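You operate a simulated robot arm through the tools that you are given. There is no shell and no other tool. Be economical: measure what you need, move in short steps, check, and stop when the job is done.

Carry out the task below with a simulated robot arm. There is one attempt and no reset: what you move stays moved.

JOB
Put things in order on the dining table top. At the end: the brown coir scouring pad stands on top of the brown rolling board; the clear pickle jar stands where the brown coir scouring pad stood; the yellow pad stands where the clear pickle jar stood; the silver red-knob tin is on the red saucer; whatever was shut is shut again. Leave all else as you found it, and nothing knocked over.

The check looks at the end state, three seconds after you hand in, the way a careful person would. Anything else that was tipped, shoved, dropped, spilled or broken makes it a failure.

ROBOT AND FRAMES
A 6-joint arm with a two-finger parallel gripper, fixed in place. Base frame: the origin is at the foot of the arm, x ahead of it, y to its left, z up; the work surface is at about z = 75. Readings come in cm, rad, newtons and seconds.
With the tool pointing down near the work surface it reaches from about 30 to 74 cm from the base axis. Its first joint turns from -1.152 to 1.152 rad. Payload 2.45 kg.
The TCP is the grasp point between the finger pads, 2.4 cm short of the fingertips. In the tool frame z runs along the fingers and y along their closing line. Largest opening 6.8 cm; finger width 1.7, thickness 1; the body of the gripper, 4 by 7 cm, starts 4.1 cm behind the TCP.
Orientation is that of the tool frame in the base frame, as a unit quaternion [w, x, y, z]. With the fingers straight down and closing along the base's y, the tool's x points along the base's -x, its y along +y and its z along -z.

CONTROLS
- The arm moves only by the tool play_rows. Its argument "plan" is a list of rows, each a list of 3 entries, a list of its own where there are three numbers: the turn, a rotation vector about the base's x, y, z in rad, then the shift along the base's x, y, z in cm, then the finger opening in cm, from 0 to 6.8. In form: [[[rx, ry, rz], [tx, ty, tz], hand], ...]. A call has 1 to 12 rows; each row shifts and turns the commanded pose from where the row before left it. Rows are played at 5 a second. More than 5 cm and 0.15 rad between two rows, or a gripper value outside its range, and nothing of the call is played. Where a pose cannot be reached the arm comes as near as it can. A force on the tool above 40 N (or 10 N above the force at the start of the call, whichever is more), or a blocked arm, ends the call early, and 0.2 s more pass. Each finger travels about 10.8 cm/s and halts on what it meets, pressing with about 45 N; the grip force reading is that of the motor and also rises with nothing between the fingers. The clock runs only during rows and for 0.2 s after the last one: add rows that do not move to give the fingers time. The reply holds the time, the measured pose of the TCP, the force on the tool along the base axes, the opening and the grip force, in the units named above and with some noise.
- Cameras (640 x 400 px; columns grow to the right, rows downward): "scene" is fixed at [15.62, 41.98, 144.2]; the picture's right is [-0.79, -0.61, 0.00], its down [-0.47, 0.61, -0.64] and it looks along [0.39, -0.51, -0.77] (base axes); focal length 312 px, centre (320, 200). "wrist" rides on the gripper at [8.4, 1.1, -7.5] in the tool frame; the picture's right is [-0.13, 0.99, 0.00], its down [-0.60, -0.08, -0.79] and it looks along [-0.79, -0.10, 0.61] (tool axes); focal length 251 px, centre (320, 200). There is no depth. A picture from a camera that has moved, and an enlarged one, comes with that camera's place and axes in the base frame and with its lens.
- camera(camera): a new picture of that camera. No time passes.
- close_up(camera, box): a new picture of the part [left, top, right, bottom] of that camera's present view, enlarged. No time passes.
- close_job(): hands the job in; it is judged then, once.

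Go step by step. Nothing tells you positions but the pictures and the camera data: compare them with the known pose of the tool, close in by small moves and look again before you grip or let go. The budget is 120 turns and 76 pictures, counting those below and the enlarged ones. Unless the task says otherwise, let go and move clear before handing in, and close with one line.

The tools are called after "Request:" as a command line: name --argument value ..., lists and objects as JSON in quotes. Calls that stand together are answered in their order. play_rows: Moves the arm, as the interface text tells. Its arguments: {"type":"object","properties":{"plan":{"type":"array"}},"required":["plan"]} The other tools are called the same way: camera (camera) takes a picture; close_up (camera, box) takes an enlarged picture of a part of a camera's view; close_job () hands the job in.

At the start:

```text
time_s: 0.0
tcp_pos: [46.06, -7.22, 107.32]
orientation: [0.002, 0.0, 1.0, 0.0]
contact_force: [-1.5, 0.9, -0.1]
opening: 6.8
gripper_force: 0.1
```

scene: 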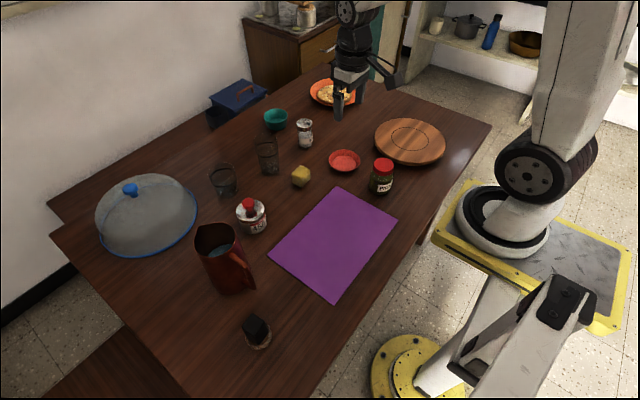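
wrist: 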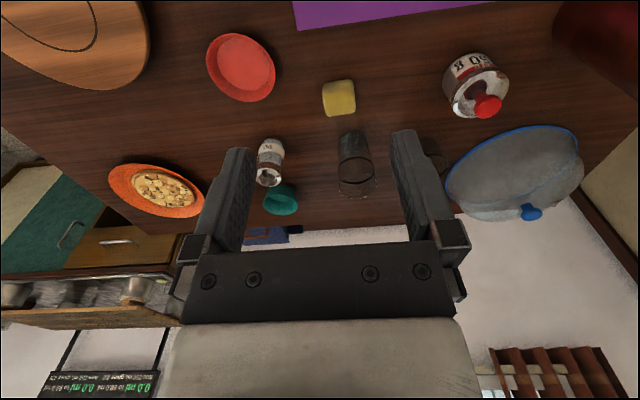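

I see the table with a purple mat, jar with red lid, yellow pad, tins, a dome and a rolling board, but the coir pad is not obvious. I'll enlarge several parts to identify things.

Request:
close_up --camera "scene" --box '[80, 160, 280, 285]'

Request:
close_up --camera "scene" --box '[250, 90, 410, 190]'

Request:
close_up --camera "scene" --box '[180, 250, 340, 350]'

Request:
close_up --camera "scene" --box '[340, 90, 500, 210]'

```text
3.20 times, centred on (180, 222) of scene
camera zoom: at [15.62, 41.98, 144.2], right [-0.79, -0.61, 0.0], down [-0.47, 0.61, -0.64], along [0.39, -0.51, -0.77], focal length 999 px, centre (768, 128)
```

zoom: 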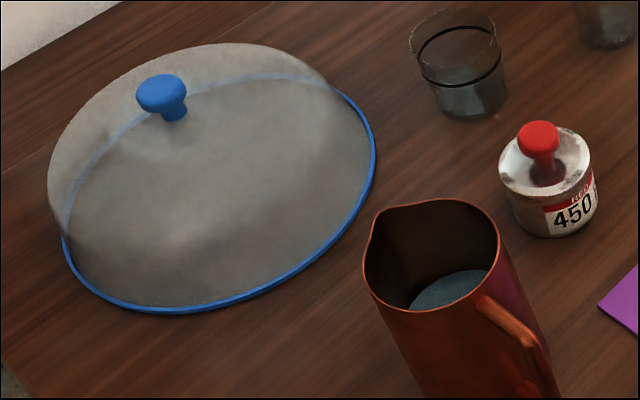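

```text
4.00 times, centred on (330, 140) of scene
camera zoom: at [15.62, 41.98, 144.2], right [-0.79, -0.61, 0.0], down [-0.47, 0.61, -0.64], along [0.39, -0.51, -0.77], focal length 1248 px, centre (280, 440)
```

zoom: 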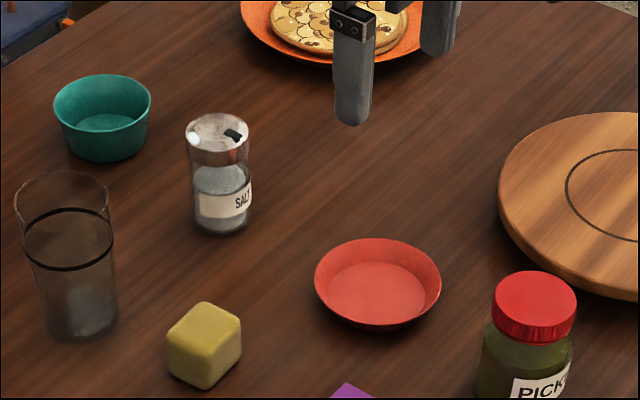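

```text
4.00 times, centred on (260, 300) of scene
camera zoom: at [15.62, 41.98, 144.2], right [-0.79, -0.61, 0.0], down [-0.47, 0.61, -0.64], along [0.39, -0.51, -0.77], focal length 1248 px, centre (560, -200)
```

zoom: 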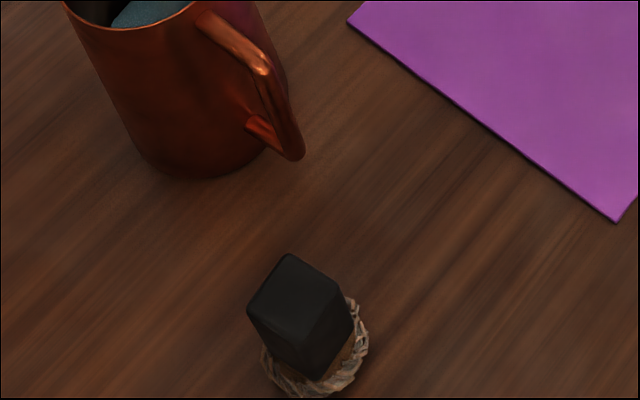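

```text
3.33 times, centred on (420, 150) of scene
camera zoom: at [15.62, 41.98, 144.2], right [-0.79, -0.61, 0.0], down [-0.47, 0.61, -0.64], along [0.39, -0.51, -0.77], focal length 1040 px, centre (-13, 367)
```

zoom: 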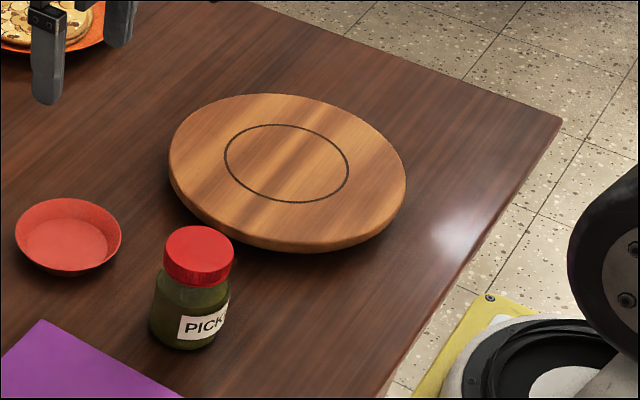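

The dark block with a woven fringe near (37, 35) looks like the coir pad candidate; jar about (39, -18), yellow pad about (60, -6), tin about (59, 15), saucer about (53.5, -20), board about (42, -41). I'll swing over to view the dark block with the wrist camera.

Request:
play_rows --plan '[[[0, 0, 0.095], [-2, 4.3, -0.8], 6.8], [[0, 0, 0.095], [-2, 4.3, -0.8], 6.8], [[0, 0, 0.095], [-2, 4.3, -0.8], 6.8], [[0, 0, 0.095], [-2, 4.3, -0.8], 6.8], [[0, 0, 0.095], [-2, 4.3, -0.8], 6.8], [[0, 0, 0.095], [-2, 4.3, -0.8], 6.8], [[0, 0, 0.095], [-2, 4.3, -0.8], 6.8], [[0, 0, 0.095], [-2, 4.3, -0.8], 6.8]]'

Request:
camera --camera "wrist"

```text
time_s: 1.8
tcp_pos: [29.74, 27.11, 100.83]
orientation: [0.001, -0.372, 0.928, 0.001]
contact_force: [-0.2, -0.8, 0.9]
opening: 6.77
gripper_force: 0.0
```

```text
69 pictures are left
camera wrist: at [22.91, 22.2, 108.48], right [-0.59, 0.81, 0.0], down [0.49, 0.36, 0.79], along [0.64, 0.47, -0.61], focal length 251 px, centre (320, 200)
```

wrist: 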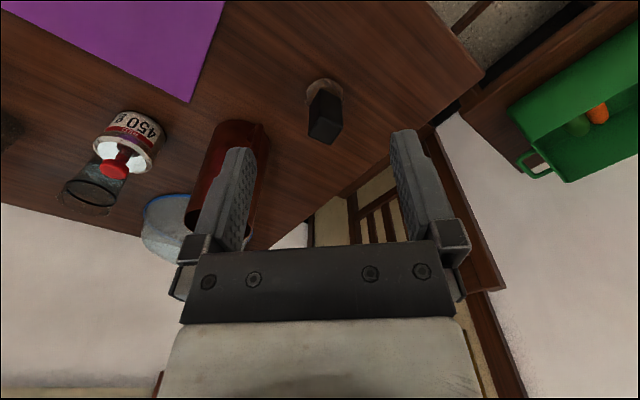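

Request:
close_up --camera "wrist" --box '[280, 60, 376, 150]'

Request:
close_up --camera "wrist" --box '[60, 90, 190, 220]'

```text
4.44 times, centred on (328, 105) of wrist
camera zoom: at [22.91, 22.2, 108.48], right [-0.59, 0.81, 0.0], down [0.49, 0.36, 0.79], along [0.64, 0.47, -0.61], focal length 1118 px, centre (284, 622)
```

zoom: 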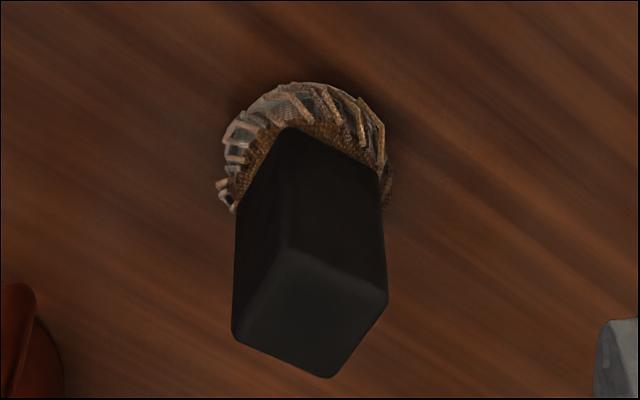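

```text
3.08 times, centred on (125, 155) of wrist
camera zoom: at [22.91, 22.2, 108.48], right [-0.59, 0.81, 0.0], down [0.49, 0.36, 0.79], along [0.64, 0.47, -0.61], focal length 774 px, centre (920, 338)
```

zoom: 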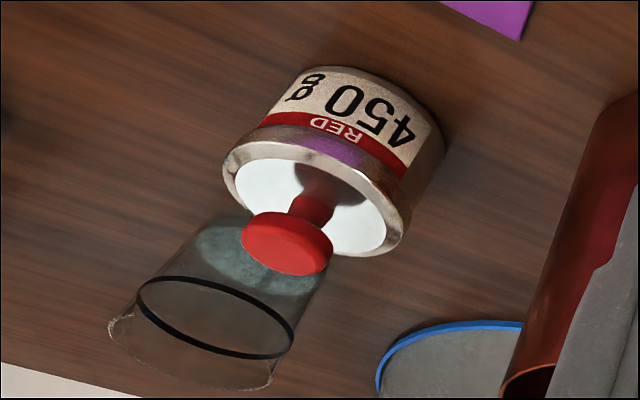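

The dark block (about 3 cm square, top z≈83) sits on a round coir pad at about (38.1, 34.2). I'll hover over it aligned with its sides and check.

Request:
play_rows --plan '[[[0, 0, -0.15], [2.09, 1.77, -1.7], 6.8], [[0, 0, -0.15], [2.09, 1.77, -1.7], 6.8], [[0, 0, -0.15], [2.09, 1.77, -1.7], 6.8], [[0, 0, -0.15], [2.09, 1.77, -1.7], 6.8], [[0, 0, 0], [0, 0, -4], 6.8]]'

Request:
camera --camera "wrist"

Request:
close_up --camera "scene" --box '[180, 230, 340, 350]'

```text
time_s: 3.0
tcp_pos: [38.33, 33.88, 89.95]
orientation: [0.002, -0.079, 0.997, 0.001]
contact_force: [0.6, 0.1, -0.2]
opening: 6.76
gripper_force: 0.2
```

```text
66 pictures are left
camera wrist: at [29.79, 33.73, 97.63], right [-0.03, 1.0, 0.0], down [0.61, 0.02, 0.79], along [0.79, 0.02, -0.61], focal length 251 px, centre (320, 200)
```

wrist: 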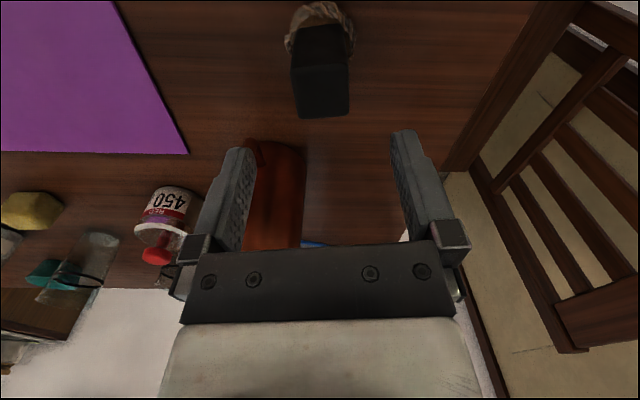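

```text
3.33 times, centred on (260, 290) of scene
camera zoom: at [15.62, 41.98, 144.2], right [-0.79, -0.61, 0.0], down [-0.47, 0.61, -0.64], along [0.39, -0.51, -0.77], focal length 1040 px, centre (520, -100)
```

zoom: 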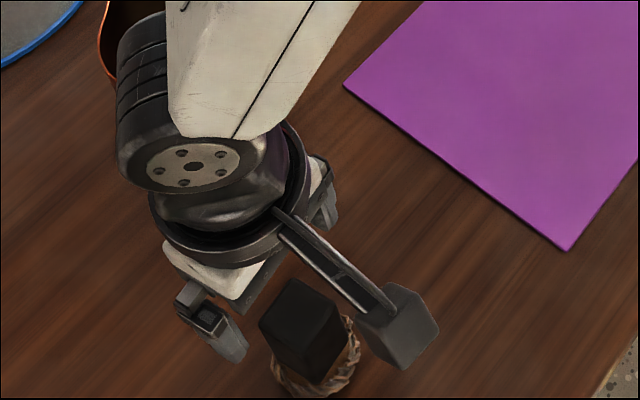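

The block sits between the open fingers. I'll descend to z≈80 and close on the block.

Request:
play_rows --plan '[[[0, 0, 0], [-0.3, 0.15, -4], 6.8], [[0, 0, 0], [0, 0, -4], 6.8], [[0, 0, 0], [0, 0, -1.5], 6.8], [[0, 0, 0], [0, 0, 0], 4.5], [[0, 0, 0], [0, 0, 0], 3.5], [[0, 0, 0], [0, 0, 0], 2.6], [[0, 0, 0], [0, 0, 0], 2.6]]'

Request:
close_up --camera "wrist" --box '[200, 0, 440, 150]'

```text
time_s: 4.6
tcp_pos: [38.08, 34.32, 80.48]
orientation: [0.001, -0.08, 0.997, 0.0]
contact_force: [-0.1, -0.4, 0.0]
opening: 3.34
gripper_force: 44.6
```

```text
2.67 times, centred on (320, 75) of wrist
camera zoom: at [29.65, 34.08, 88.05], right [-0.03, 1.0, 0.0], down [0.61, 0.02, 0.79], along [0.79, 0.02, -0.61], focal length 670 px, centre (320, 533)
```

zoom: 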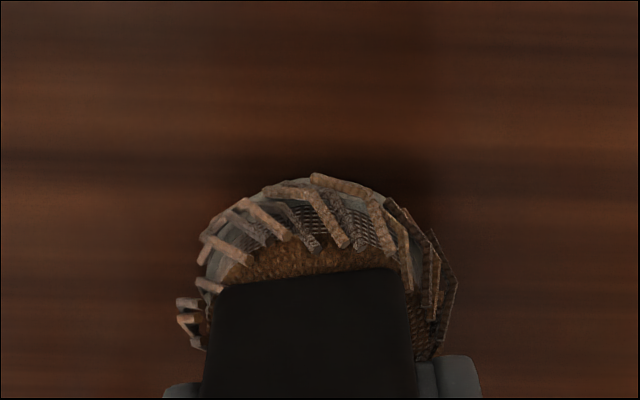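

Gripped at 3.3 cm. Lift a little and see whether the pad comes along.

Request:
play_rows --plan '[[[0, 0, 0], [0, 0, 1.5], 2.6], [[0, 0, 0], [0, 0, 2], 2.6], [[0, 0, 0], [0, 0, 3], 2.6]]'

Request:
camera --camera "wrist"

Request:
close_up --camera "scene" --box '[200, 260, 328, 350]'

```text
time_s: 5.4
tcp_pos: [38.06, 34.45, 87.01]
orientation: [0.001, -0.08, 0.997, 0.0]
contact_force: [0.6, -0.9, -1.1]
opening: 3.36
gripper_force: 37.0
```

```text
63 pictures are left
camera wrist: at [29.56, 34.2, 94.69], right [-0.03, 1.0, 0.0], down [0.61, 0.02, 0.79], along [0.79, 0.02, -0.61], focal length 251 px, centre (320, 200)
```

wrist: 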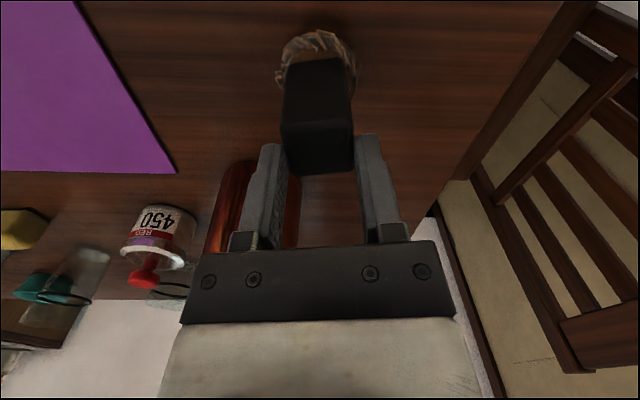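

```text
4.44 times, centred on (264, 305) of scene
camera zoom: at [15.62, 41.98, 144.2], right [-0.79, -0.61, 0.0], down [-0.47, 0.61, -0.64], along [0.39, -0.51, -0.77], focal length 1387 px, centre (569, -267)
```

zoom: 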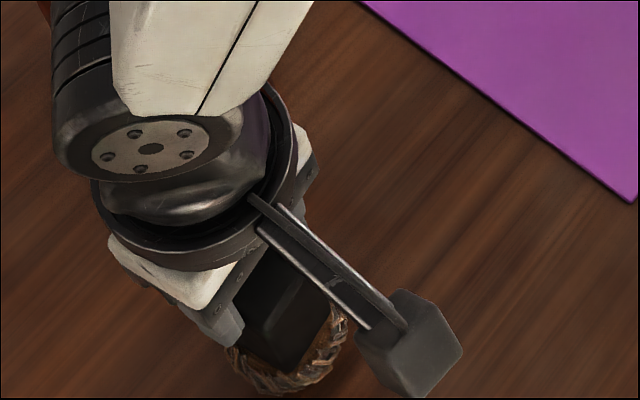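

The pad's place in the wrist view suggests it may have stayed on the table; I'll zoom to see whether the block lifted or slipped.

Request:
close_up --camera "wrist" --box '[230, 10, 422, 190]'

```text
2.22 times, centred on (326, 100) of wrist
camera zoom: at [29.56, 34.2, 94.69], right [-0.03, 1.0, 0.0], down [0.61, 0.02, 0.79], along [0.79, 0.02, -0.61], focal length 559 px, centre (307, 422)
```

zoom: 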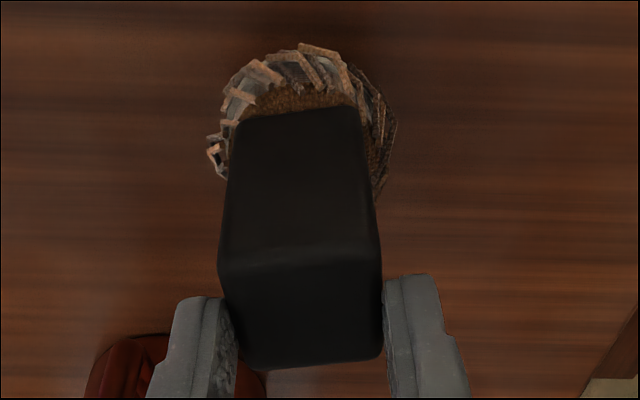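

The block's top rose only about 2 cm while I lifted 6.5, so it slipped. I'll hold with full closing command and look whether it is stable.

Request:
play_rows --plan '[[[0, 0, 0], [0, 0, 0], 0], [[0, 0, 0], [0, 0, 0], 0]]'

Request:
close_up --camera "wrist" --box '[230, 10, 422, 190]'

```text
time_s: 6.0
tcp_pos: [38.01, 34.42, 87.07]
orientation: [0.002, -0.081, 0.997, 0.0]
contact_force: [0.7, 0.1, -1.3]
opening: 3.29
gripper_force: 45.2
```

```text
2.22 times, centred on (326, 100) of wrist
camera zoom: at [29.57, 34.21, 94.68], right [-0.03, 1.0, 0.0], down [0.61, 0.02, 0.79], along [0.79, 0.02, -0.61], focal length 559 px, centre (307, 422)
```

zoom: 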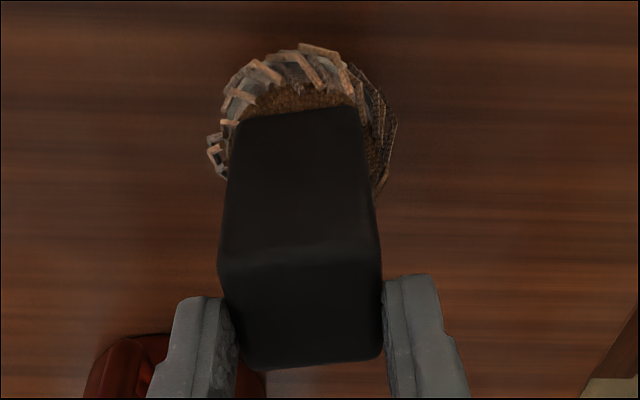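

It is stable now. Lift gently another 2 cm and compare.

Request:
play_rows --plan '[[[0, 0, 0], [0, 0, 0.7], 0], [[0, 0, 0], [0, 0, 0.7], 0], [[0, 0, 0], [0, 0, 0.7], 0]]'

Request:
close_up --camera "wrist" --box '[230, 10, 422, 190]'

```text
time_s: 6.8
tcp_pos: [38.11, 34.39, 89.26]
orientation: [0.0, -0.079, 0.997, 0.0]
contact_force: [0.0, -1.8, -1.3]
opening: 3.27
gripper_force: 44.3
```

```text
2.22 times, centred on (326, 100) of wrist
camera zoom: at [29.58, 34.17, 96.79], right [-0.03, 1.0, 0.0], down [0.61, 0.02, 0.79], along [0.79, 0.02, -0.61], focal length 559 px, centre (307, 422)
```

zoom: 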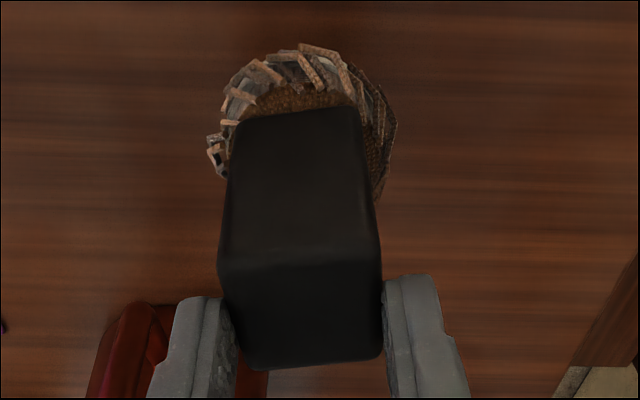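

The pad and its dark grip block rise as one object now, but held only by the fingertips. I'll set it back down at the same spot and re-grip deeper with full force.

Request:
play_rows --plan '[[[0, 0, 0], [0, 0, -1.2], 0], [[0, 0, 0], [0, 0, -1.2], 0], [[0, 0, 0], [0, 0, -0.7], 0], [[0, 0, 0], [0, 0, -0.3], 0], [[0, 0, 0], [0, 0, 0], 0]]'

Request:
close_up --camera "wrist" --box '[230, 10, 422, 190]'

Request:
close_up --camera "scene" --box '[200, 285, 328, 375]'

```text
time_s: 8.0
tcp_pos: [38.14, 34.42, 85.92]
orientation: [0.001, -0.081, 0.997, 0.0]
contact_force: [-0.4, -0.1, -0.3]
opening: 3.3
gripper_force: 45.1
```

```text
2.22 times, centred on (326, 100) of wrist
camera zoom: at [29.64, 34.16, 93.51], right [-0.03, 1.0, 0.0], down [0.61, 0.02, 0.79], along [0.79, 0.02, -0.61], focal length 559 px, centre (307, 422)
```

zoom: 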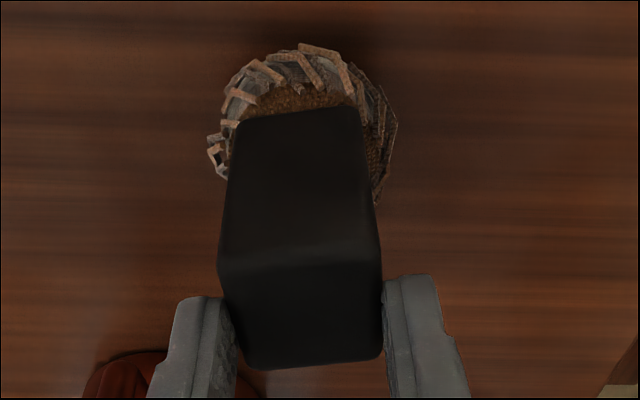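

```text
4.44 times, centred on (264, 330) of scene
camera zoom: at [15.62, 41.98, 144.2], right [-0.79, -0.61, 0.0], down [-0.47, 0.61, -0.64], along [0.39, -0.51, -0.77], focal length 1387 px, centre (569, -378)
```

zoom: 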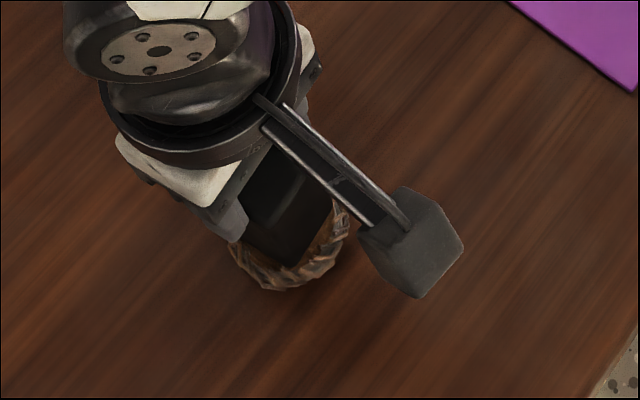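

Nearly down. Lower in small steps until contact.

Request:
play_rows --plan '[[[0, 0, 0], [0, 0, -0.25], 0], [[0, 0, 0], [0, 0, 0], 0]]'

Request:
play_rows --plan '[[[0, 0, 0], [0, 0, -0.25], 0], [[0, 0, 0], [0, 0, 0], 0]]'

Request:
play_rows --plan '[[[0, 0, 0], [0, 0, -0.25], 0], [[0, 0, 0], [0, 0, 0], 0]]'

Request:
play_rows --plan '[[[0, 0, 0], [0, 0, -0.25], 0], [[0, 0, 0], [0, 0, 0], 0]]'

```text
time_s: 8.6
tcp_pos: [38.16, 34.34, 85.68]
orientation: [0.001, -0.08, 0.997, 0.0]
contact_force: [0.4, -0.7, -0.6]
opening: 3.29
gripper_force: 45.3
```

```text
time_s: 9.2
tcp_pos: [38.18, 34.33, 85.37]
orientation: [0.001, -0.081, 0.997, 0.0]
contact_force: [0.2, 0.3, -1.3]
opening: 3.3
gripper_force: 45.1
```

```text
time_s: 9.8
tcp_pos: [38.11, 34.32, 85.13]
orientation: [0.0, -0.08, 0.997, -0.001]
contact_force: [0.1, -3.3, 8.9]
opening: 3.31
gripper_force: 45.3
```

```text
time_s: 10.2
tcp_pos: [38.2, 34.41, 85.27]
orientation: [0.001, -0.08, 0.997, 0.0]
contact_force: [-2.0, -2.8, 9.8]
opening: 3.31
gripper_force: 45.1
stopped in row 2: the force on the tool passed its limit (the readings are from after the stop); the commanded pose is now the measured one
```

Contact felt at the table. Open, lower to z≈81, re-grip fully, then lift slowly.

Request:
play_rows --plan '[[[0, 0, 0], [0, 0, 0], 4.5], [[0, 0, 0], [0, 0, 0], 5], [[0, 0, 0], [0, 0, -2], 5], [[0, 0, 0], [0, 0, -2.3], 5], [[0, 0, 0], [0, 0, 0], 3], [[0, 0, 0], [0, 0, 0], 0], [[0, 0, 0], [0, 0, 0], 0], [[0, 0, 0], [0, 0, 0], 0]]'

Request:
play_rows --plan '[[[0, 0, 0], [0, 0, 0.3], 0], [[0, 0, 0], [0, 0, 0.4], 0], [[0, 0, 0], [0, 0, 0.4], 0], [[0, 0, 0], [0, 0, 0.5], 0], [[0, 0, 0], [0, 0, 0.6], 0], [[0, 0, 0], [0, 0, 0.6], 0]]'

Request:
camera --camera "wrist"

```text
time_s: 12.0
tcp_pos: [38.38, 34.46, 80.77]
orientation: [0.001, -0.08, 0.997, 0.0]
contact_force: [0.4, -0.2, -0.3]
opening: 3.34
gripper_force: 44.6
```

```text
time_s: 13.4
tcp_pos: [38.28, 34.45, 83.49]
orientation: [0.001, -0.08, 0.997, 0.0]
contact_force: [-0.7, -0.4, -1.2]
opening: 3.34
gripper_force: 45.1
```

```text
56 pictures are left
camera wrist: at [29.66, 34.23, 91.19], right [-0.03, 1.0, 0.0], down [0.61, 0.02, 0.79], along [0.79, 0.02, -0.61], focal length 251 px, centre (320, 200)
```

wrist: 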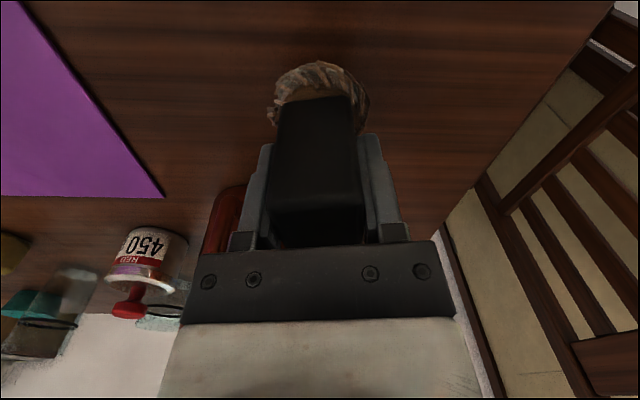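

Good deep grip and the pad comes along. Raise and carry it toward the board.

Request:
play_rows --plan '[[[0, 0, 0], [0, 0, 1], 0], [[0, 0, 0], [0, 0, 1.5], 0], [[0, 0, 0], [0, 0, 2], 0], [[0, 0, 0], [0, 0, 2.5], 0], [[0, 0, 0], [0, 0, 2.5], 0], [[0, 0, -0.02], [0, -1.5, 2], 0], [[0, 0, -0.05], [0, -2.5, 1], 0], [[0, 0, -0.06], [0, -3.5, 0], 0], [[0, 0, -0.06], [0, -4, 0], 0], [[0, 0, -0.06], [0, -4, 0], 0], [[0, 0, -0.06], [0, -4, 0], 0], [[0, 0, -0.04], [0, -2.5, 0], 0]]'

Request:
play_rows --plan '[[[0, 0, -0.03], [0, -2.5, 0], 0], [[0, 0, -0.05], [0, -4, 0], 0], [[0, 0, -0.05], [0, -4, 0], 0], [[0, 0, -0.05], [0, -4, 0], 0], [[0, 0, -0.05], [0, -4, 0], 0], [[0, 0, -0.05], [0, -4, 0], 0], [[0, 0, -0.05], [0, -4, 0], 0], [[0, 0, -0.05], [0, -4, 0], 0], [[0, 0, -0.05], [0, -4, 0], 0], [[0, 0, -0.05], [0, -4, 0], 0], [[0, 0, -0.05], [0, -3, 0], 0], [[0, 0, 0], [0, -1.5, 0], 0]]'

Request:
camera --camera "scene"

Request:
camera --camera "wrist"

```text
time_s: 16.0
tcp_pos: [38.25, 12.39, 96.07]
orientation: [0.001, 0.095, 0.996, 0.001]
contact_force: [0.4, 0.3, 0.2]
opening: 3.36
gripper_force: 45.5
```

```text
time_s: 18.6
tcp_pos: [38.15, -30.83, 96.28]
orientation: [0.001, 0.351, 0.936, -0.001]
contact_force: [-0.1, 0.6, -1.2]
opening: 3.34
gripper_force: 44.9
```

```text
55 pictures are left
```

scene: 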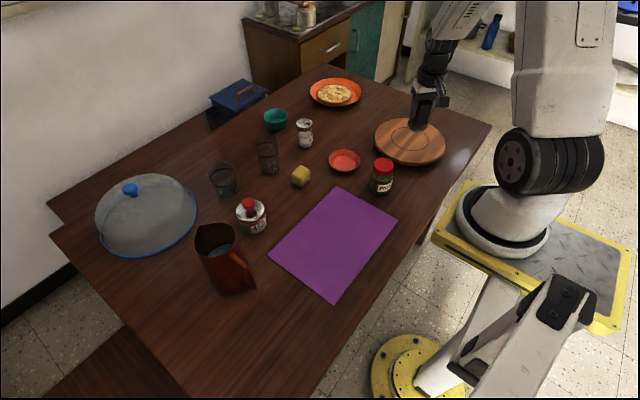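

```text
54 pictures are left
camera wrist: at [32.48, -24.4, 103.84], right [0.75, 0.66, 0.0], down [0.4, -0.46, 0.79], along [0.53, -0.6, -0.61], focal length 251 px, centre (320, 200)
```

wrist: 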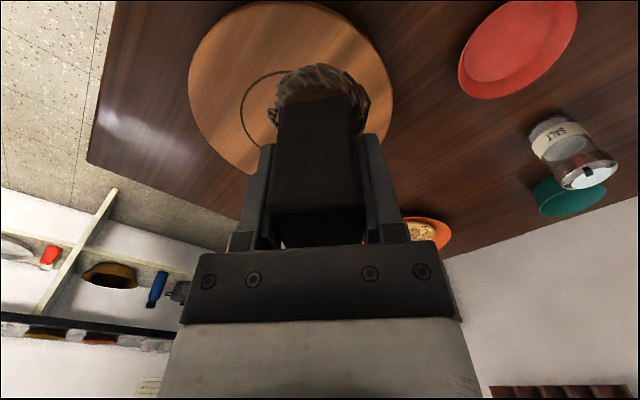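

Board centre is about (41, -39.5). Move over it and lower partway, then check.

Request:
play_rows --plan '[[[0, 0, 0], [0.7, -2, 0], 0], [[0, 0, 0], [1, -3, -0.5], 0], [[0, 0, 0], [0.8, -2.5, -1.5], 0], [[0, 0, 0], [0.4, -1.2, -2], 0], [[0, 0, 0], [0, 0, -2], 0], [[0, 0, 0], [0, 0, -1.5], 0]]'

Request:
close_up --camera "scene" --box '[350, 70, 510, 190]'

Request:
camera --camera "wrist"

```text
time_s: 20.0
tcp_pos: [41.15, -39.43, 88.6]
orientation: [0.001, 0.352, 0.936, 0.0]
contact_force: [-0.3, 0.3, -1.2]
opening: 3.36
gripper_force: 45.3
```

```text
3.33 times, centred on (430, 130) of scene
camera zoom: at [15.62, 41.98, 144.2], right [-0.79, -0.61, 0.0], down [-0.47, 0.61, -0.64], along [0.39, -0.51, -0.77], focal length 1040 px, centre (-47, 433)
```

zoom: 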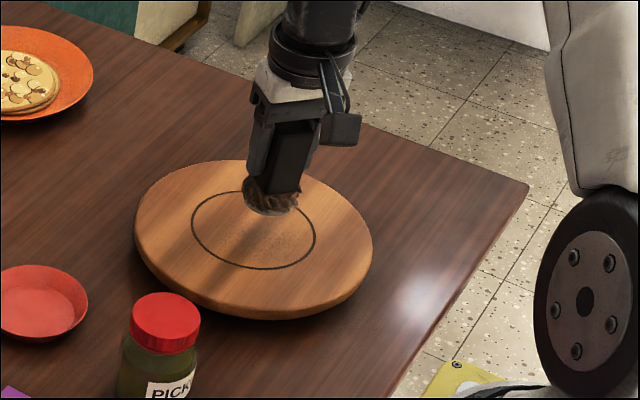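

```text
52 pictures are left
camera wrist: at [35.53, -32.95, 96.22], right [0.75, 0.66, 0.0], down [0.4, -0.46, 0.79], along [0.53, -0.6, -0.61], focal length 251 px, centre (320, 200)
```

wrist: 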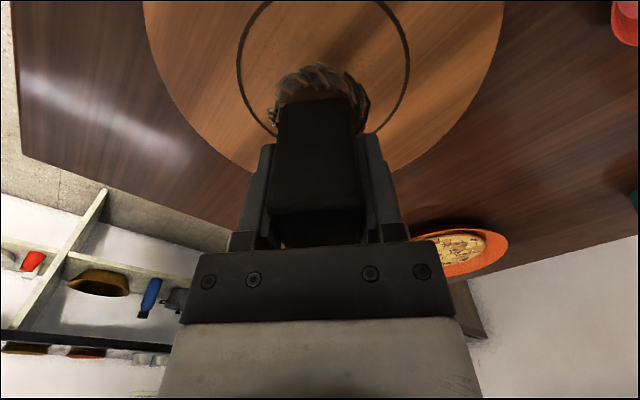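

The pad will land inside the ring on the board. Lower slowly until contact.

Request:
play_rows --plan '[[[0, 0, 0], [0.3, 0, -1.5], 0], [[0, 0, 0], [0, -0.3, -1.2], 0], [[0, 0, 0], [0, 0, -0.8], 0], [[0, 0, 0], [0, 0, -0.4], 0], [[0, 0, 0], [0, 0, -0.3], 0]]'

Request:
play_rows --plan '[[[0, 0, 0], [0, 0, -0.3], 0], [[0, 0, 0], [0, 0, -0.3], 0], [[0, 0, 0], [0, 0, 0], 0]]'

Request:
close_up --camera "scene" --box '[350, 70, 510, 190]'

```text
time_s: 21.2
tcp_pos: [41.51, -39.58, 84.4]
orientation: [0.0, 0.353, 0.936, 0.0]
contact_force: [0.7, 0.4, -1.0]
opening: 3.35
gripper_force: 44.7
```

```text
time_s: 21.8
tcp_pos: [41.51, -39.62, 84.42]
orientation: [0.0, 0.352, 0.936, 0.0]
contact_force: [-2.5, 5.5, 10.2]
opening: 3.34
gripper_force: 44.6
stopped in row 2: the force on the tool passed its limit (the readings are from after the stop); the commanded pose is now the measured one
```

```text
3.33 times, centred on (430, 130) of scene
camera zoom: at [15.6, 42.01, 144.2], right [-0.79, -0.61, 0.0], down [-0.47, 0.61, -0.64], along [0.39, -0.51, -0.77], focal length 1040 px, centre (-47, 433)
```

zoom: 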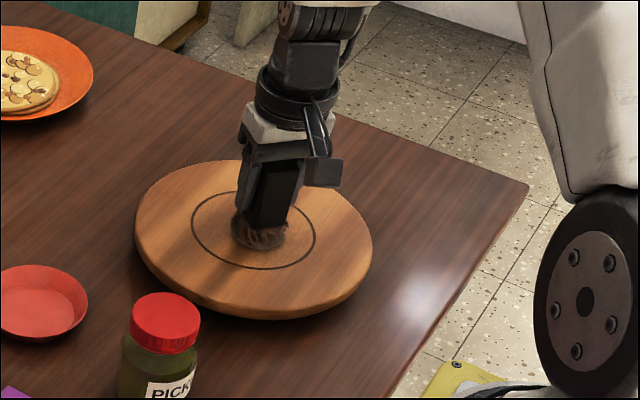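

Pad touches the board inside the ring. Release and rise.

Request:
play_rows --plan '[[[0, 0, 0], [0, 0, 0], 3.8], [[0, 0, 0], [0, 0, 0], 5], [[0, 0, 0], [0, 0, 0], 6], [[0, 0, 0], [0, 0, 1.5], 6.5], [[0, 0, 0], [0, 0, 3], 6.5], [[0, 0, 0], [0, 0, 4], 6.8], [[0, 0, 0], [0, 0, 4], 6.8]]'

Request:
camera --camera "scene"

Request:
camera --camera "wrist"

```text
time_s: 23.4
tcp_pos: [41.45, -39.67, 97.04]
orientation: [0.0, 0.352, 0.936, 0.0]
contact_force: [0.2, -0.1, -0.4]
opening: 6.81
gripper_force: 0.1
```

```text
50 pictures are left
```

scene: 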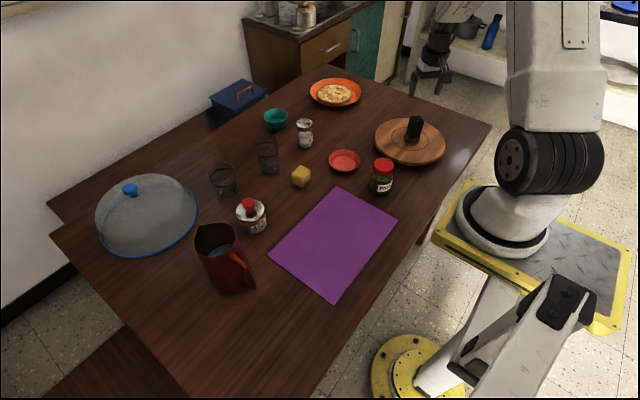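

```text
49 pictures are left
camera wrist: at [35.77, -33.24, 104.54], right [0.75, 0.66, 0.0], down [0.4, -0.46, 0.79], along [0.52, -0.6, -0.61], focal length 251 px, centre (320, 200)
```

wrist: 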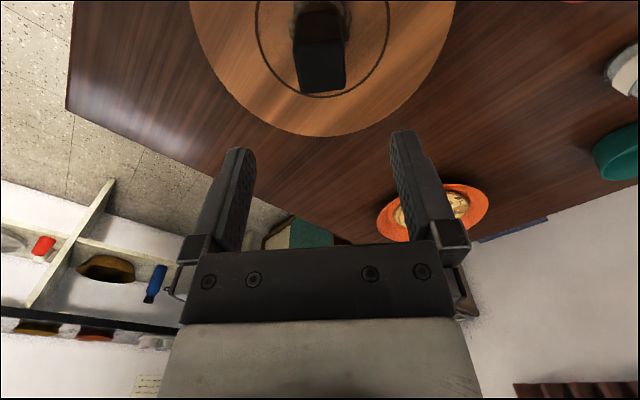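

The coir pad stands on the board. Next I'll view the pickle jar with the wrist camera.

Request:
play_rows --plan '[[[0, 0, 0.05], [-1.25, 4.1, 0.7], 6.8], [[0, 0, 0.05], [-1.25, 4.1, 0.7], 6.8], [[0, 0, 0.05], [-1.25, 4.1, 0.7], 6.8], [[0, 0, 0.05], [-1.25, 4.1, 0.7], 6.8], [[0, 0, 0.05], [-1.25, 4.1, 0.7], 6.8], [[0, 0, 0.05], [-1.25, 4.1, 0.7], 6.8]]'

Request:
camera --camera "wrist"

```text
time_s: 24.8
tcp_pos: [33.69, -15.07, 100.69]
orientation: [0.0, 0.207, 0.978, 0.0]
contact_force: [0.0, 0.1, -0.2]
opening: 6.77
gripper_force: 0.0
```

```text
48 pictures are left
camera wrist: at [26.5, -10.58, 108.4], right [0.52, 0.85, 0.0], down [0.52, -0.32, 0.79], along [0.68, -0.41, -0.61], focal length 251 px, centre (320, 200)
```

wrist: 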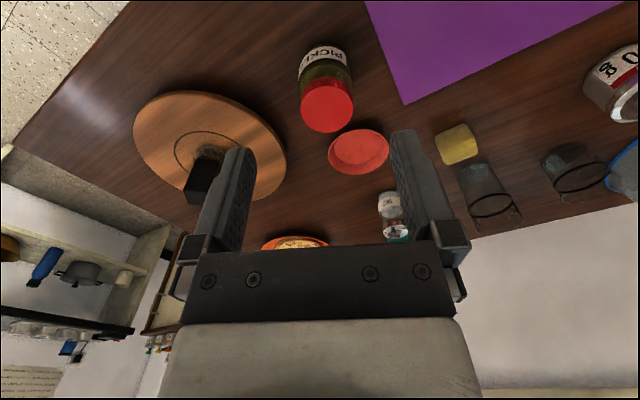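

Request:
close_up --camera "wrist" --box '[270, 35, 398, 135]'

Request:
close_up --camera "scene" --box '[350, 140, 414, 204]'

```text
4.00 times, centred on (334, 85) of wrist
camera zoom: at [26.5, -10.58, 108.4], right [0.52, 0.85, 0.0], down [0.52, -0.32, 0.79], along [0.68, -0.41, -0.61], focal length 1006 px, centre (264, 660)
```

zoom: 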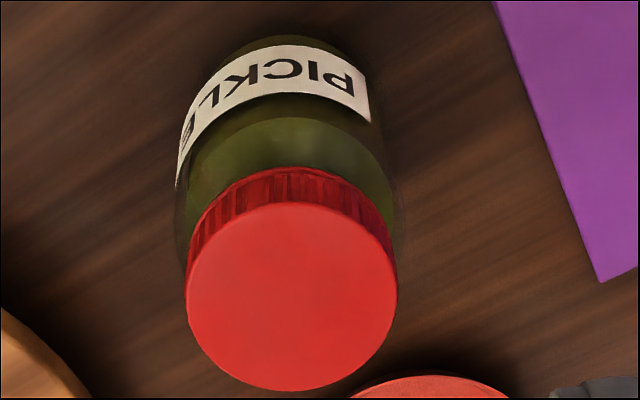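

```text
6.25 times, centred on (382, 172) of scene
camera zoom: at [15.62, 41.98, 144.2], right [-0.79, -0.61, 0.0], down [-0.47, 0.61, -0.64], along [0.39, -0.51, -0.77], focal length 1951 px, centre (-68, 375)
```

zoom: 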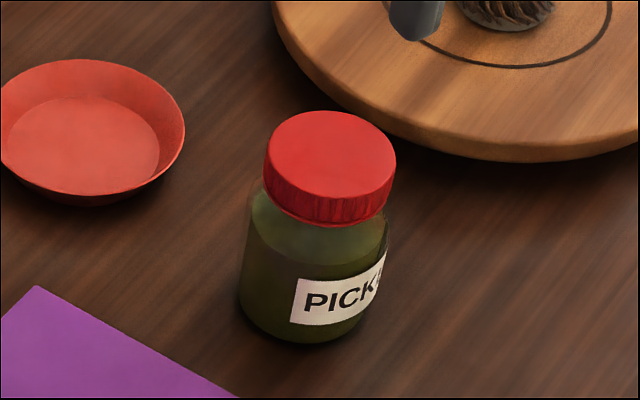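

Triangulated lid top: centre (39.6, -17.6), z≈85.3, lid about 5.5 cm wide while the body is ~6.8; I'll grip the lid. Move over it and check.

Request:
play_rows --plan '[[[0, 0, 0], [2, -0.85, -2.5], 6.8], [[0, 0, 0], [2, -0.85, -3], 6.8], [[0, 0, 0], [1.9, -0.8, -3.2], 6.8], [[0, 0, 0], [0, 0, 0], 6.8]]'

Request:
camera --camera "wrist"

Request:
close_up --camera "scene" --box '[340, 110, 436, 206]'

```text
time_s: 25.8
tcp_pos: [39.67, -17.58, 91.98]
orientation: [0.001, 0.207, 0.978, 0.0]
contact_force: [-0.1, 0.4, -0.3]
opening: 6.81
gripper_force: 0.1
```

```text
45 pictures are left
camera wrist: at [32.48, -13.09, 99.61], right [0.52, 0.85, 0.0], down [0.52, -0.32, 0.79], along [0.68, -0.41, -0.61], focal length 251 px, centre (320, 200)
```

wrist: 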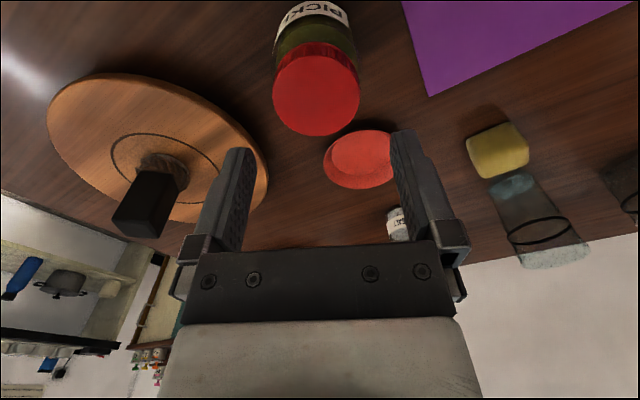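

```text
4.17 times, centred on (388, 158) of scene
camera zoom: at [15.62, 41.98, 144.2], right [-0.79, -0.61, 0.0], down [-0.47, 0.61, -0.64], along [0.39, -0.51, -0.77], focal length 1300 px, centre (37, 375)
```

zoom: 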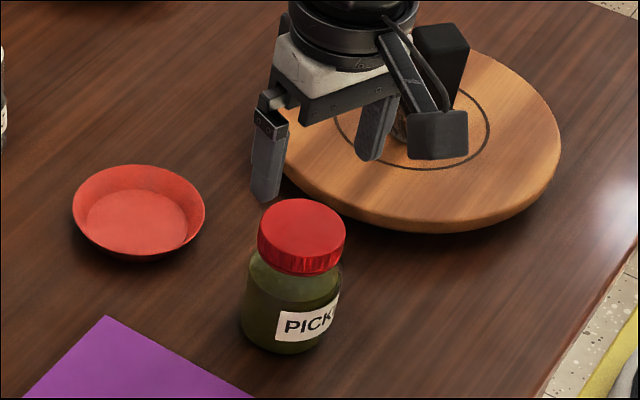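

Alignment is good. Descend onto the lid sides and close gently.

Request:
play_rows --plan '[[[0, 0, 0], [-0.15, 0.05, -3], 6.8], [[0, 0, 0], [0, 0, -2], 6.8], [[0, 0, 0], [0, 0, -1], 6.8], [[0, 0, 0], [0, 0, -0.5], 6.8], [[0, 0, 0], [0, 0, 0], 5.9], [[0, 0, 0], [0, 0, 0], 5.2], [[0, 0, 0], [0, 0, 0], 4], [[0, 0, 0], [0, 0, 0], 0], [[0, 0, 0], [0, 0, 0], 0]]'

Request:
close_up --camera "scene" --box '[340, 110, 436, 206]'

```text
time_s: 27.8
tcp_pos: [39.69, -17.63, 85.61]
orientation: [-0.001, 0.207, 0.978, 0.0]
contact_force: [0.2, 0.5, 0.0]
opening: 5.48
gripper_force: 45.4
```

```text
4.17 times, centred on (388, 158) of scene
camera zoom: at [15.63, 41.98, 144.2], right [-0.79, -0.61, 0.0], down [-0.47, 0.61, -0.64], along [0.39, -0.51, -0.77], focal length 1300 px, centre (37, 375)
```

zoom: 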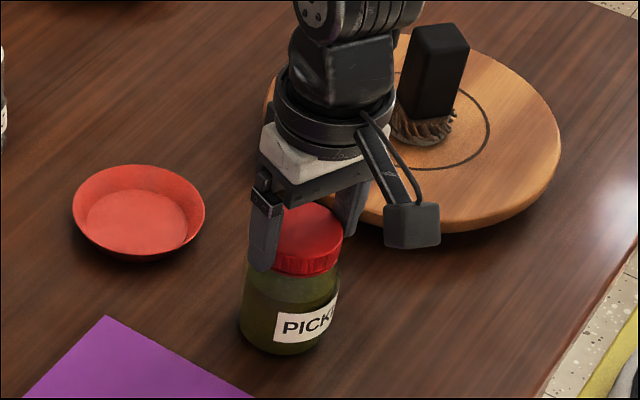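

Gripped on the lid at 5.48 cm. Lift slowly by 3 cm and check.

Request:
play_rows --plan '[[[0, 0, 0], [0, 0, 0.3], 0], [[0, 0, 0], [0, 0, 0.4], 0], [[0, 0, 0], [0, 0, 0.5], 0], [[0, 0, 0], [0, 0, 0.6], 0], [[0, 0, 0], [0, 0, 0.6], 0], [[0, 0, 0], [0, 0, 0.6], 0]]'

Request:
close_up --camera "scene" --box '[340, 110, 436, 206]'

```text
time_s: 29.2
tcp_pos: [39.61, -17.46, 88.72]
orientation: [0.0, 0.208, 0.978, 0.0]
contact_force: [-0.5, 0.1, -3.4]
opening: 5.45
gripper_force: 45.2
```

```text
4.17 times, centred on (388, 158) of scene
camera zoom: at [15.63, 41.98, 144.2], right [-0.79, -0.61, 0.0], down [-0.47, 0.61, -0.64], along [0.39, -0.51, -0.77], focal length 1300 px, centre (37, 375)
```

zoom: 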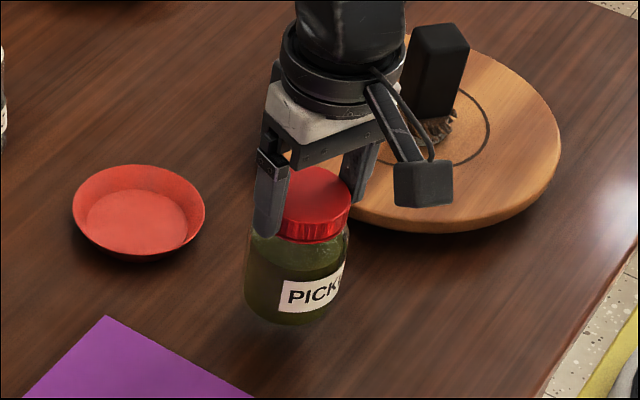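

The jar rises whole. Raise it and carry it to the coir pad's old place at about (38.1, 34.3).

Request:
play_rows --plan '[[[0, 0, 0], [0, 0, 1], 0], [[0, 0, 0], [0, 0, 1.5], 0], [[0, 0, 0], [0, 0, 2], 0], [[0, 0, 0], [0, 0, 2], 0], [[0, 0, 0.02], [0, 1.5, 1], 0], [[0, 0, 0.04], [0, 2.5, 0.5], 0], [[0, 0, 0.05], [0, 3.5, 0], 0], [[0, 0, 0.05], [-0.2, 4, 0], 0], [[0, 0, 0.05], [-0.2, 4, 0], 0], [[0, 0, 0.05], [-0.2, 4, 0], 0], [[0, 0, 0.05], [-0.2, 4, 0], 0], [[0, 0, 0.05], [-0.2, 3, 0], 0]]'

Request:
play_rows --plan '[[[0, 0, 0.05], [-0.1, 3, 0], 0], [[0, 0, 0.05], [-0.1, 4, 0], 0], [[0, 0, 0.05], [-0.1, 4, 0], 0], [[0, 0, 0.05], [-0.1, 4, 0], 0], [[0, 0, 0.05], [0, 4, 0], 0], [[0, 0, 0.05], [0, 3, 0], 0], [[0, 0, 0.05], [0, 2, 0], 0], [[0, 0, 0], [0, 1, 0], 0], [[0, 0, 0], [0, 0, 0], 0]]'

Request:
camera --camera "scene"

```text
time_s: 31.8
tcp_pos: [38.86, 9.0, 96.54]
orientation: [-0.001, 0.029, 1.0, -0.001]
contact_force: [-0.4, 0.5, -3.0]
opening: 5.48
gripper_force: 45.1
```

```text
time_s: 33.8
tcp_pos: [38.34, 34.06, 96.78]
orientation: [0.0, -0.144, 0.99, 0.0]
contact_force: [0.0, -0.3, -4.0]
opening: 5.45
gripper_force: 45.1
```

```text
41 pictures are left
```

scene: 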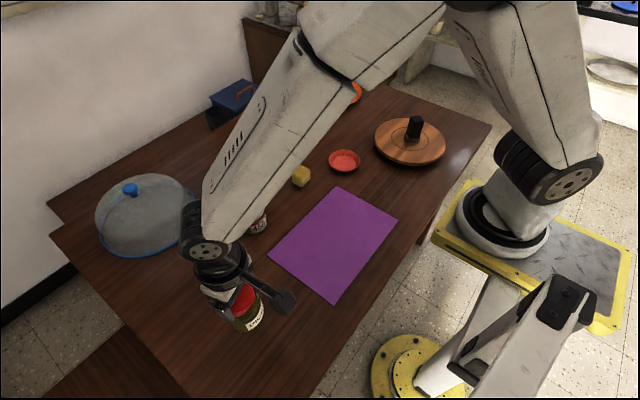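

Over the spot. Lower toward the table.

Request:
play_rows --plan '[[[0, 0, 0], [-0.2, 0.25, -1.5], 0], [[0, 0, 0], [0, 0, -2.5], 0], [[0, 0, 0], [0, 0, -2.5], 0], [[0, 0, 0], [0, 0, -2], 0], [[0, 0, 0], [0, 0, -1.2], 0], [[0, 0, 0], [0, 0, -0.6], 0], [[0, 0, 0], [0, 0, 0], 0]]'

Request:
play_rows --plan '[[[0, 0, 0], [0, 0, -0.25], 0], [[0, 0, 0], [0, 0, -0.25], 0], [[0, 0, 0], [0, 0, -0.25], 0], [[0, 0, 0], [0, 0, -0.25], 0], [[0, 0, 0], [0, 0, 0], 0]]'

Request:
close_up --camera "scene" --box '[180, 250, 340, 370]'

```text
time_s: 35.4
tcp_pos: [38.04, 34.36, 86.36]
orientation: [0.0, -0.144, 0.99, -0.001]
contact_force: [0.4, -0.8, -3.2]
opening: 5.46
gripper_force: 45.0
```

```text
time_s: 36.6
tcp_pos: [38.22, 34.21, 85.61]
orientation: [0.001, -0.144, 0.99, 0.0]
contact_force: [-6.7, -8.6, 30.0]
opening: 5.47
gripper_force: 45.6
```

```text
3.33 times, centred on (260, 310) of scene
camera zoom: at [15.57, 41.92, 144.23], right [-0.79, -0.61, 0.0], down [-0.47, 0.61, -0.64], along [0.39, -0.51, -0.77], focal length 1040 px, centre (520, -167)
```

zoom: 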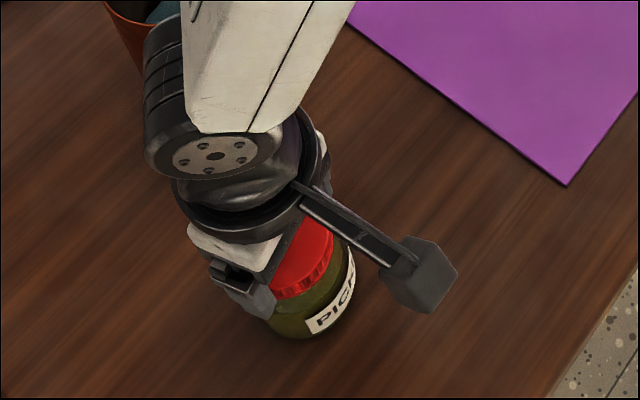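

Jar is on the table with some pressing; relieve a touch, open, and rise.

Request:
play_rows --plan '[[[0, 0, 0], [0, 0, 0.2], 0], [[0, 0, 0], [0, 0, 0], 5.8], [[0, 0, 0], [0, 0, 0], 6.8], [[0, 0, 0], [0, 0, 0], 6.8], [[0, 0, 0], [0, 0, 1], 6.8], [[0, 0, 0], [0, 0, 3], 6.8], [[0, 0, 0], [0, 0, 4], 6.8], [[0, 0, 0], [0, 0, 4], 6.8]]'

Request:
camera --camera "wrist"

```text
time_s: 38.4
tcp_pos: [38.12, 34.24, 97.76]
orientation: [0.0, -0.144, 0.99, 0.0]
contact_force: [-0.7, 1.3, 0.6]
opening: 6.81
gripper_force: 0.0
```

```text
39 pictures are left
camera wrist: at [29.81, 32.86, 105.4], right [-0.16, 0.99, 0.0], down [0.6, 0.1, 0.79], along [0.78, 0.13, -0.61], focal length 251 px, centre (320, 200)
```

wrist: 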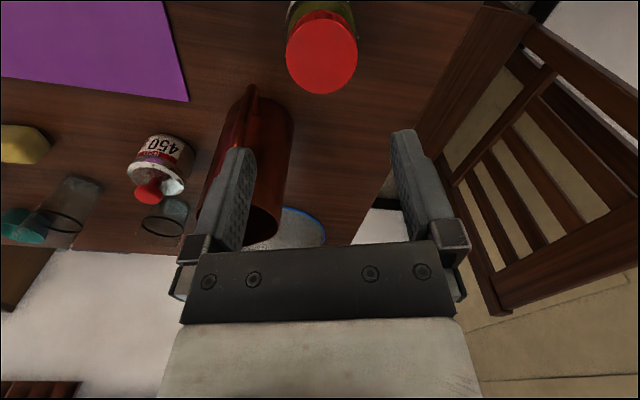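

Jar stands upright in the coir pad's old place. Now go view the yellow pad.

Request:
play_rows --plan '[[[0, 0, -0.04], [0, -3.5, 1], 6.8], [[0, 0, -0.04], [0, -4.5, 0], 6.8], [[0, 0, -0.04], [0, -4.5, 0], 6.8], [[0, 0, -0.04], [0.5, -4.5, 0], 6.8], [[0, 0, -0.04], [2, -4, 0], 6.8], [[0, 0, -0.04], [2.3, -4, 0], 6.8], [[0, 0, -0.04], [2.3, -4, 0], 6.8], [[0, 0, -0.04], [2.3, -4, 0], 6.8], [[0, 0, -0.04], [2.2, -4, 0], 6.8], [[0, 0, -0.03], [1.2, -2, 0], 6.8]]'

Request:
camera --camera "wrist"

Request:
camera --camera "scene"

```text
time_s: 40.6
tcp_pos: [50.96, -4.82, 98.55]
orientation: [0.0, 0.05, 0.999, -0.001]
contact_force: [-0.5, 0.6, -0.6]
opening: 6.79
gripper_force: 0.0
```

```text
38 pictures are left
camera wrist: at [42.65, -2.87, 106.19], right [0.23, 0.97, 0.0], down [0.59, -0.14, 0.79], along [0.77, -0.18, -0.61], focal length 251 px, centre (320, 200)
```

wrist: 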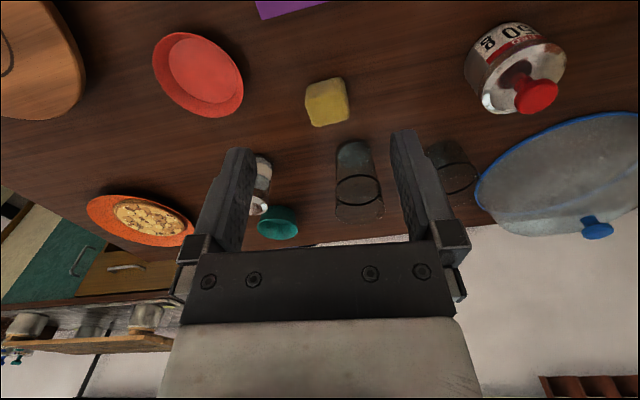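

```text
37 pictures are left
```

scene: 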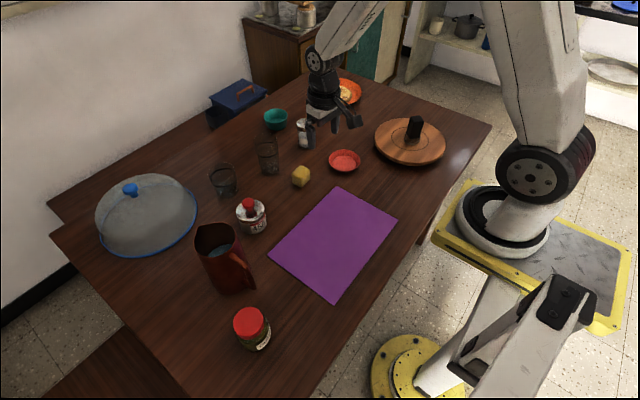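

Request:
close_up --camera "wrist" --box '[290, 65, 370, 140]'

Request:
close_up --camera "scene" --box '[270, 150, 334, 200]'

Request:
close_up --camera "wrist" --box '[450, 10, 580, 130]'

```text
5.33 times, centred on (330, 102) of wrist
camera zoom: at [42.65, -2.87, 106.19], right [0.23, 0.97, 0.0], down [0.59, -0.14, 0.79], along [0.77, -0.18, -0.61], focal length 1341 px, centre (267, 720)
```

zoom: 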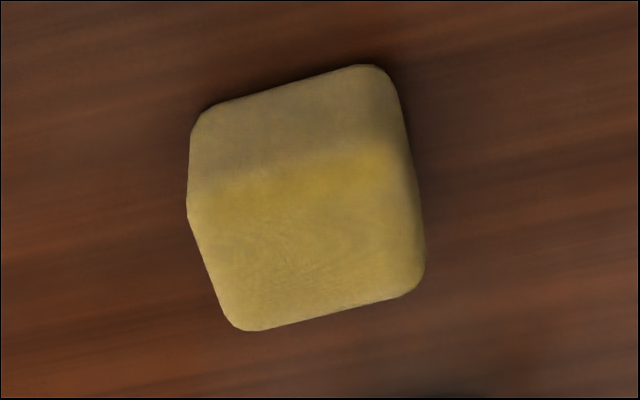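

```text
8.00 times, centred on (302, 175) of scene
camera zoom: at [15.62, 41.98, 144.2], right [-0.79, -0.61, 0.0], down [-0.47, 0.61, -0.64], along [0.39, -0.51, -0.77], focal length 2497 px, centre (464, 400)
```

zoom: 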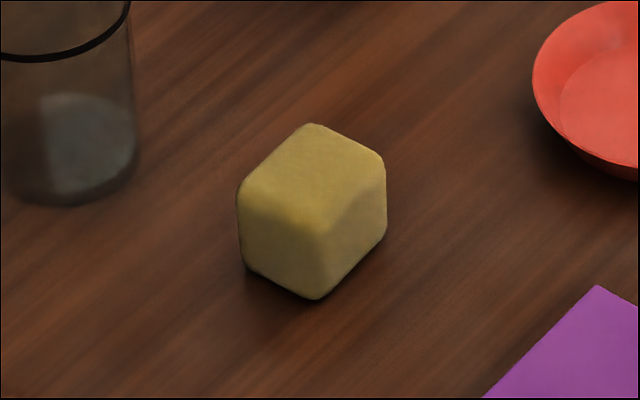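

```text
3.33 times, centred on (515, 70) of wrist
camera zoom: at [42.65, -2.87, 106.19], right [0.23, 0.97, 0.0], down [0.59, -0.14, 0.79], along [0.77, -0.18, -0.61], focal length 838 px, centre (-330, 633)
```

zoom: 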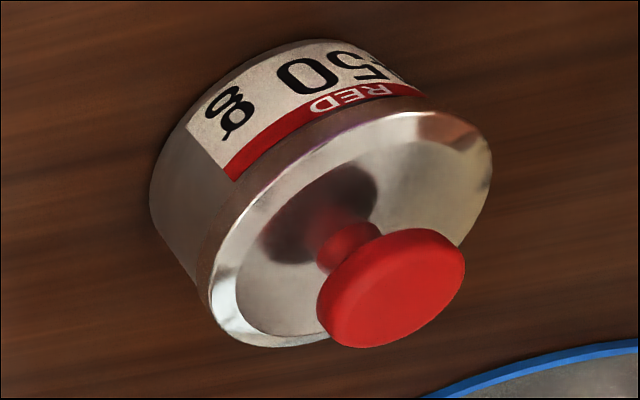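

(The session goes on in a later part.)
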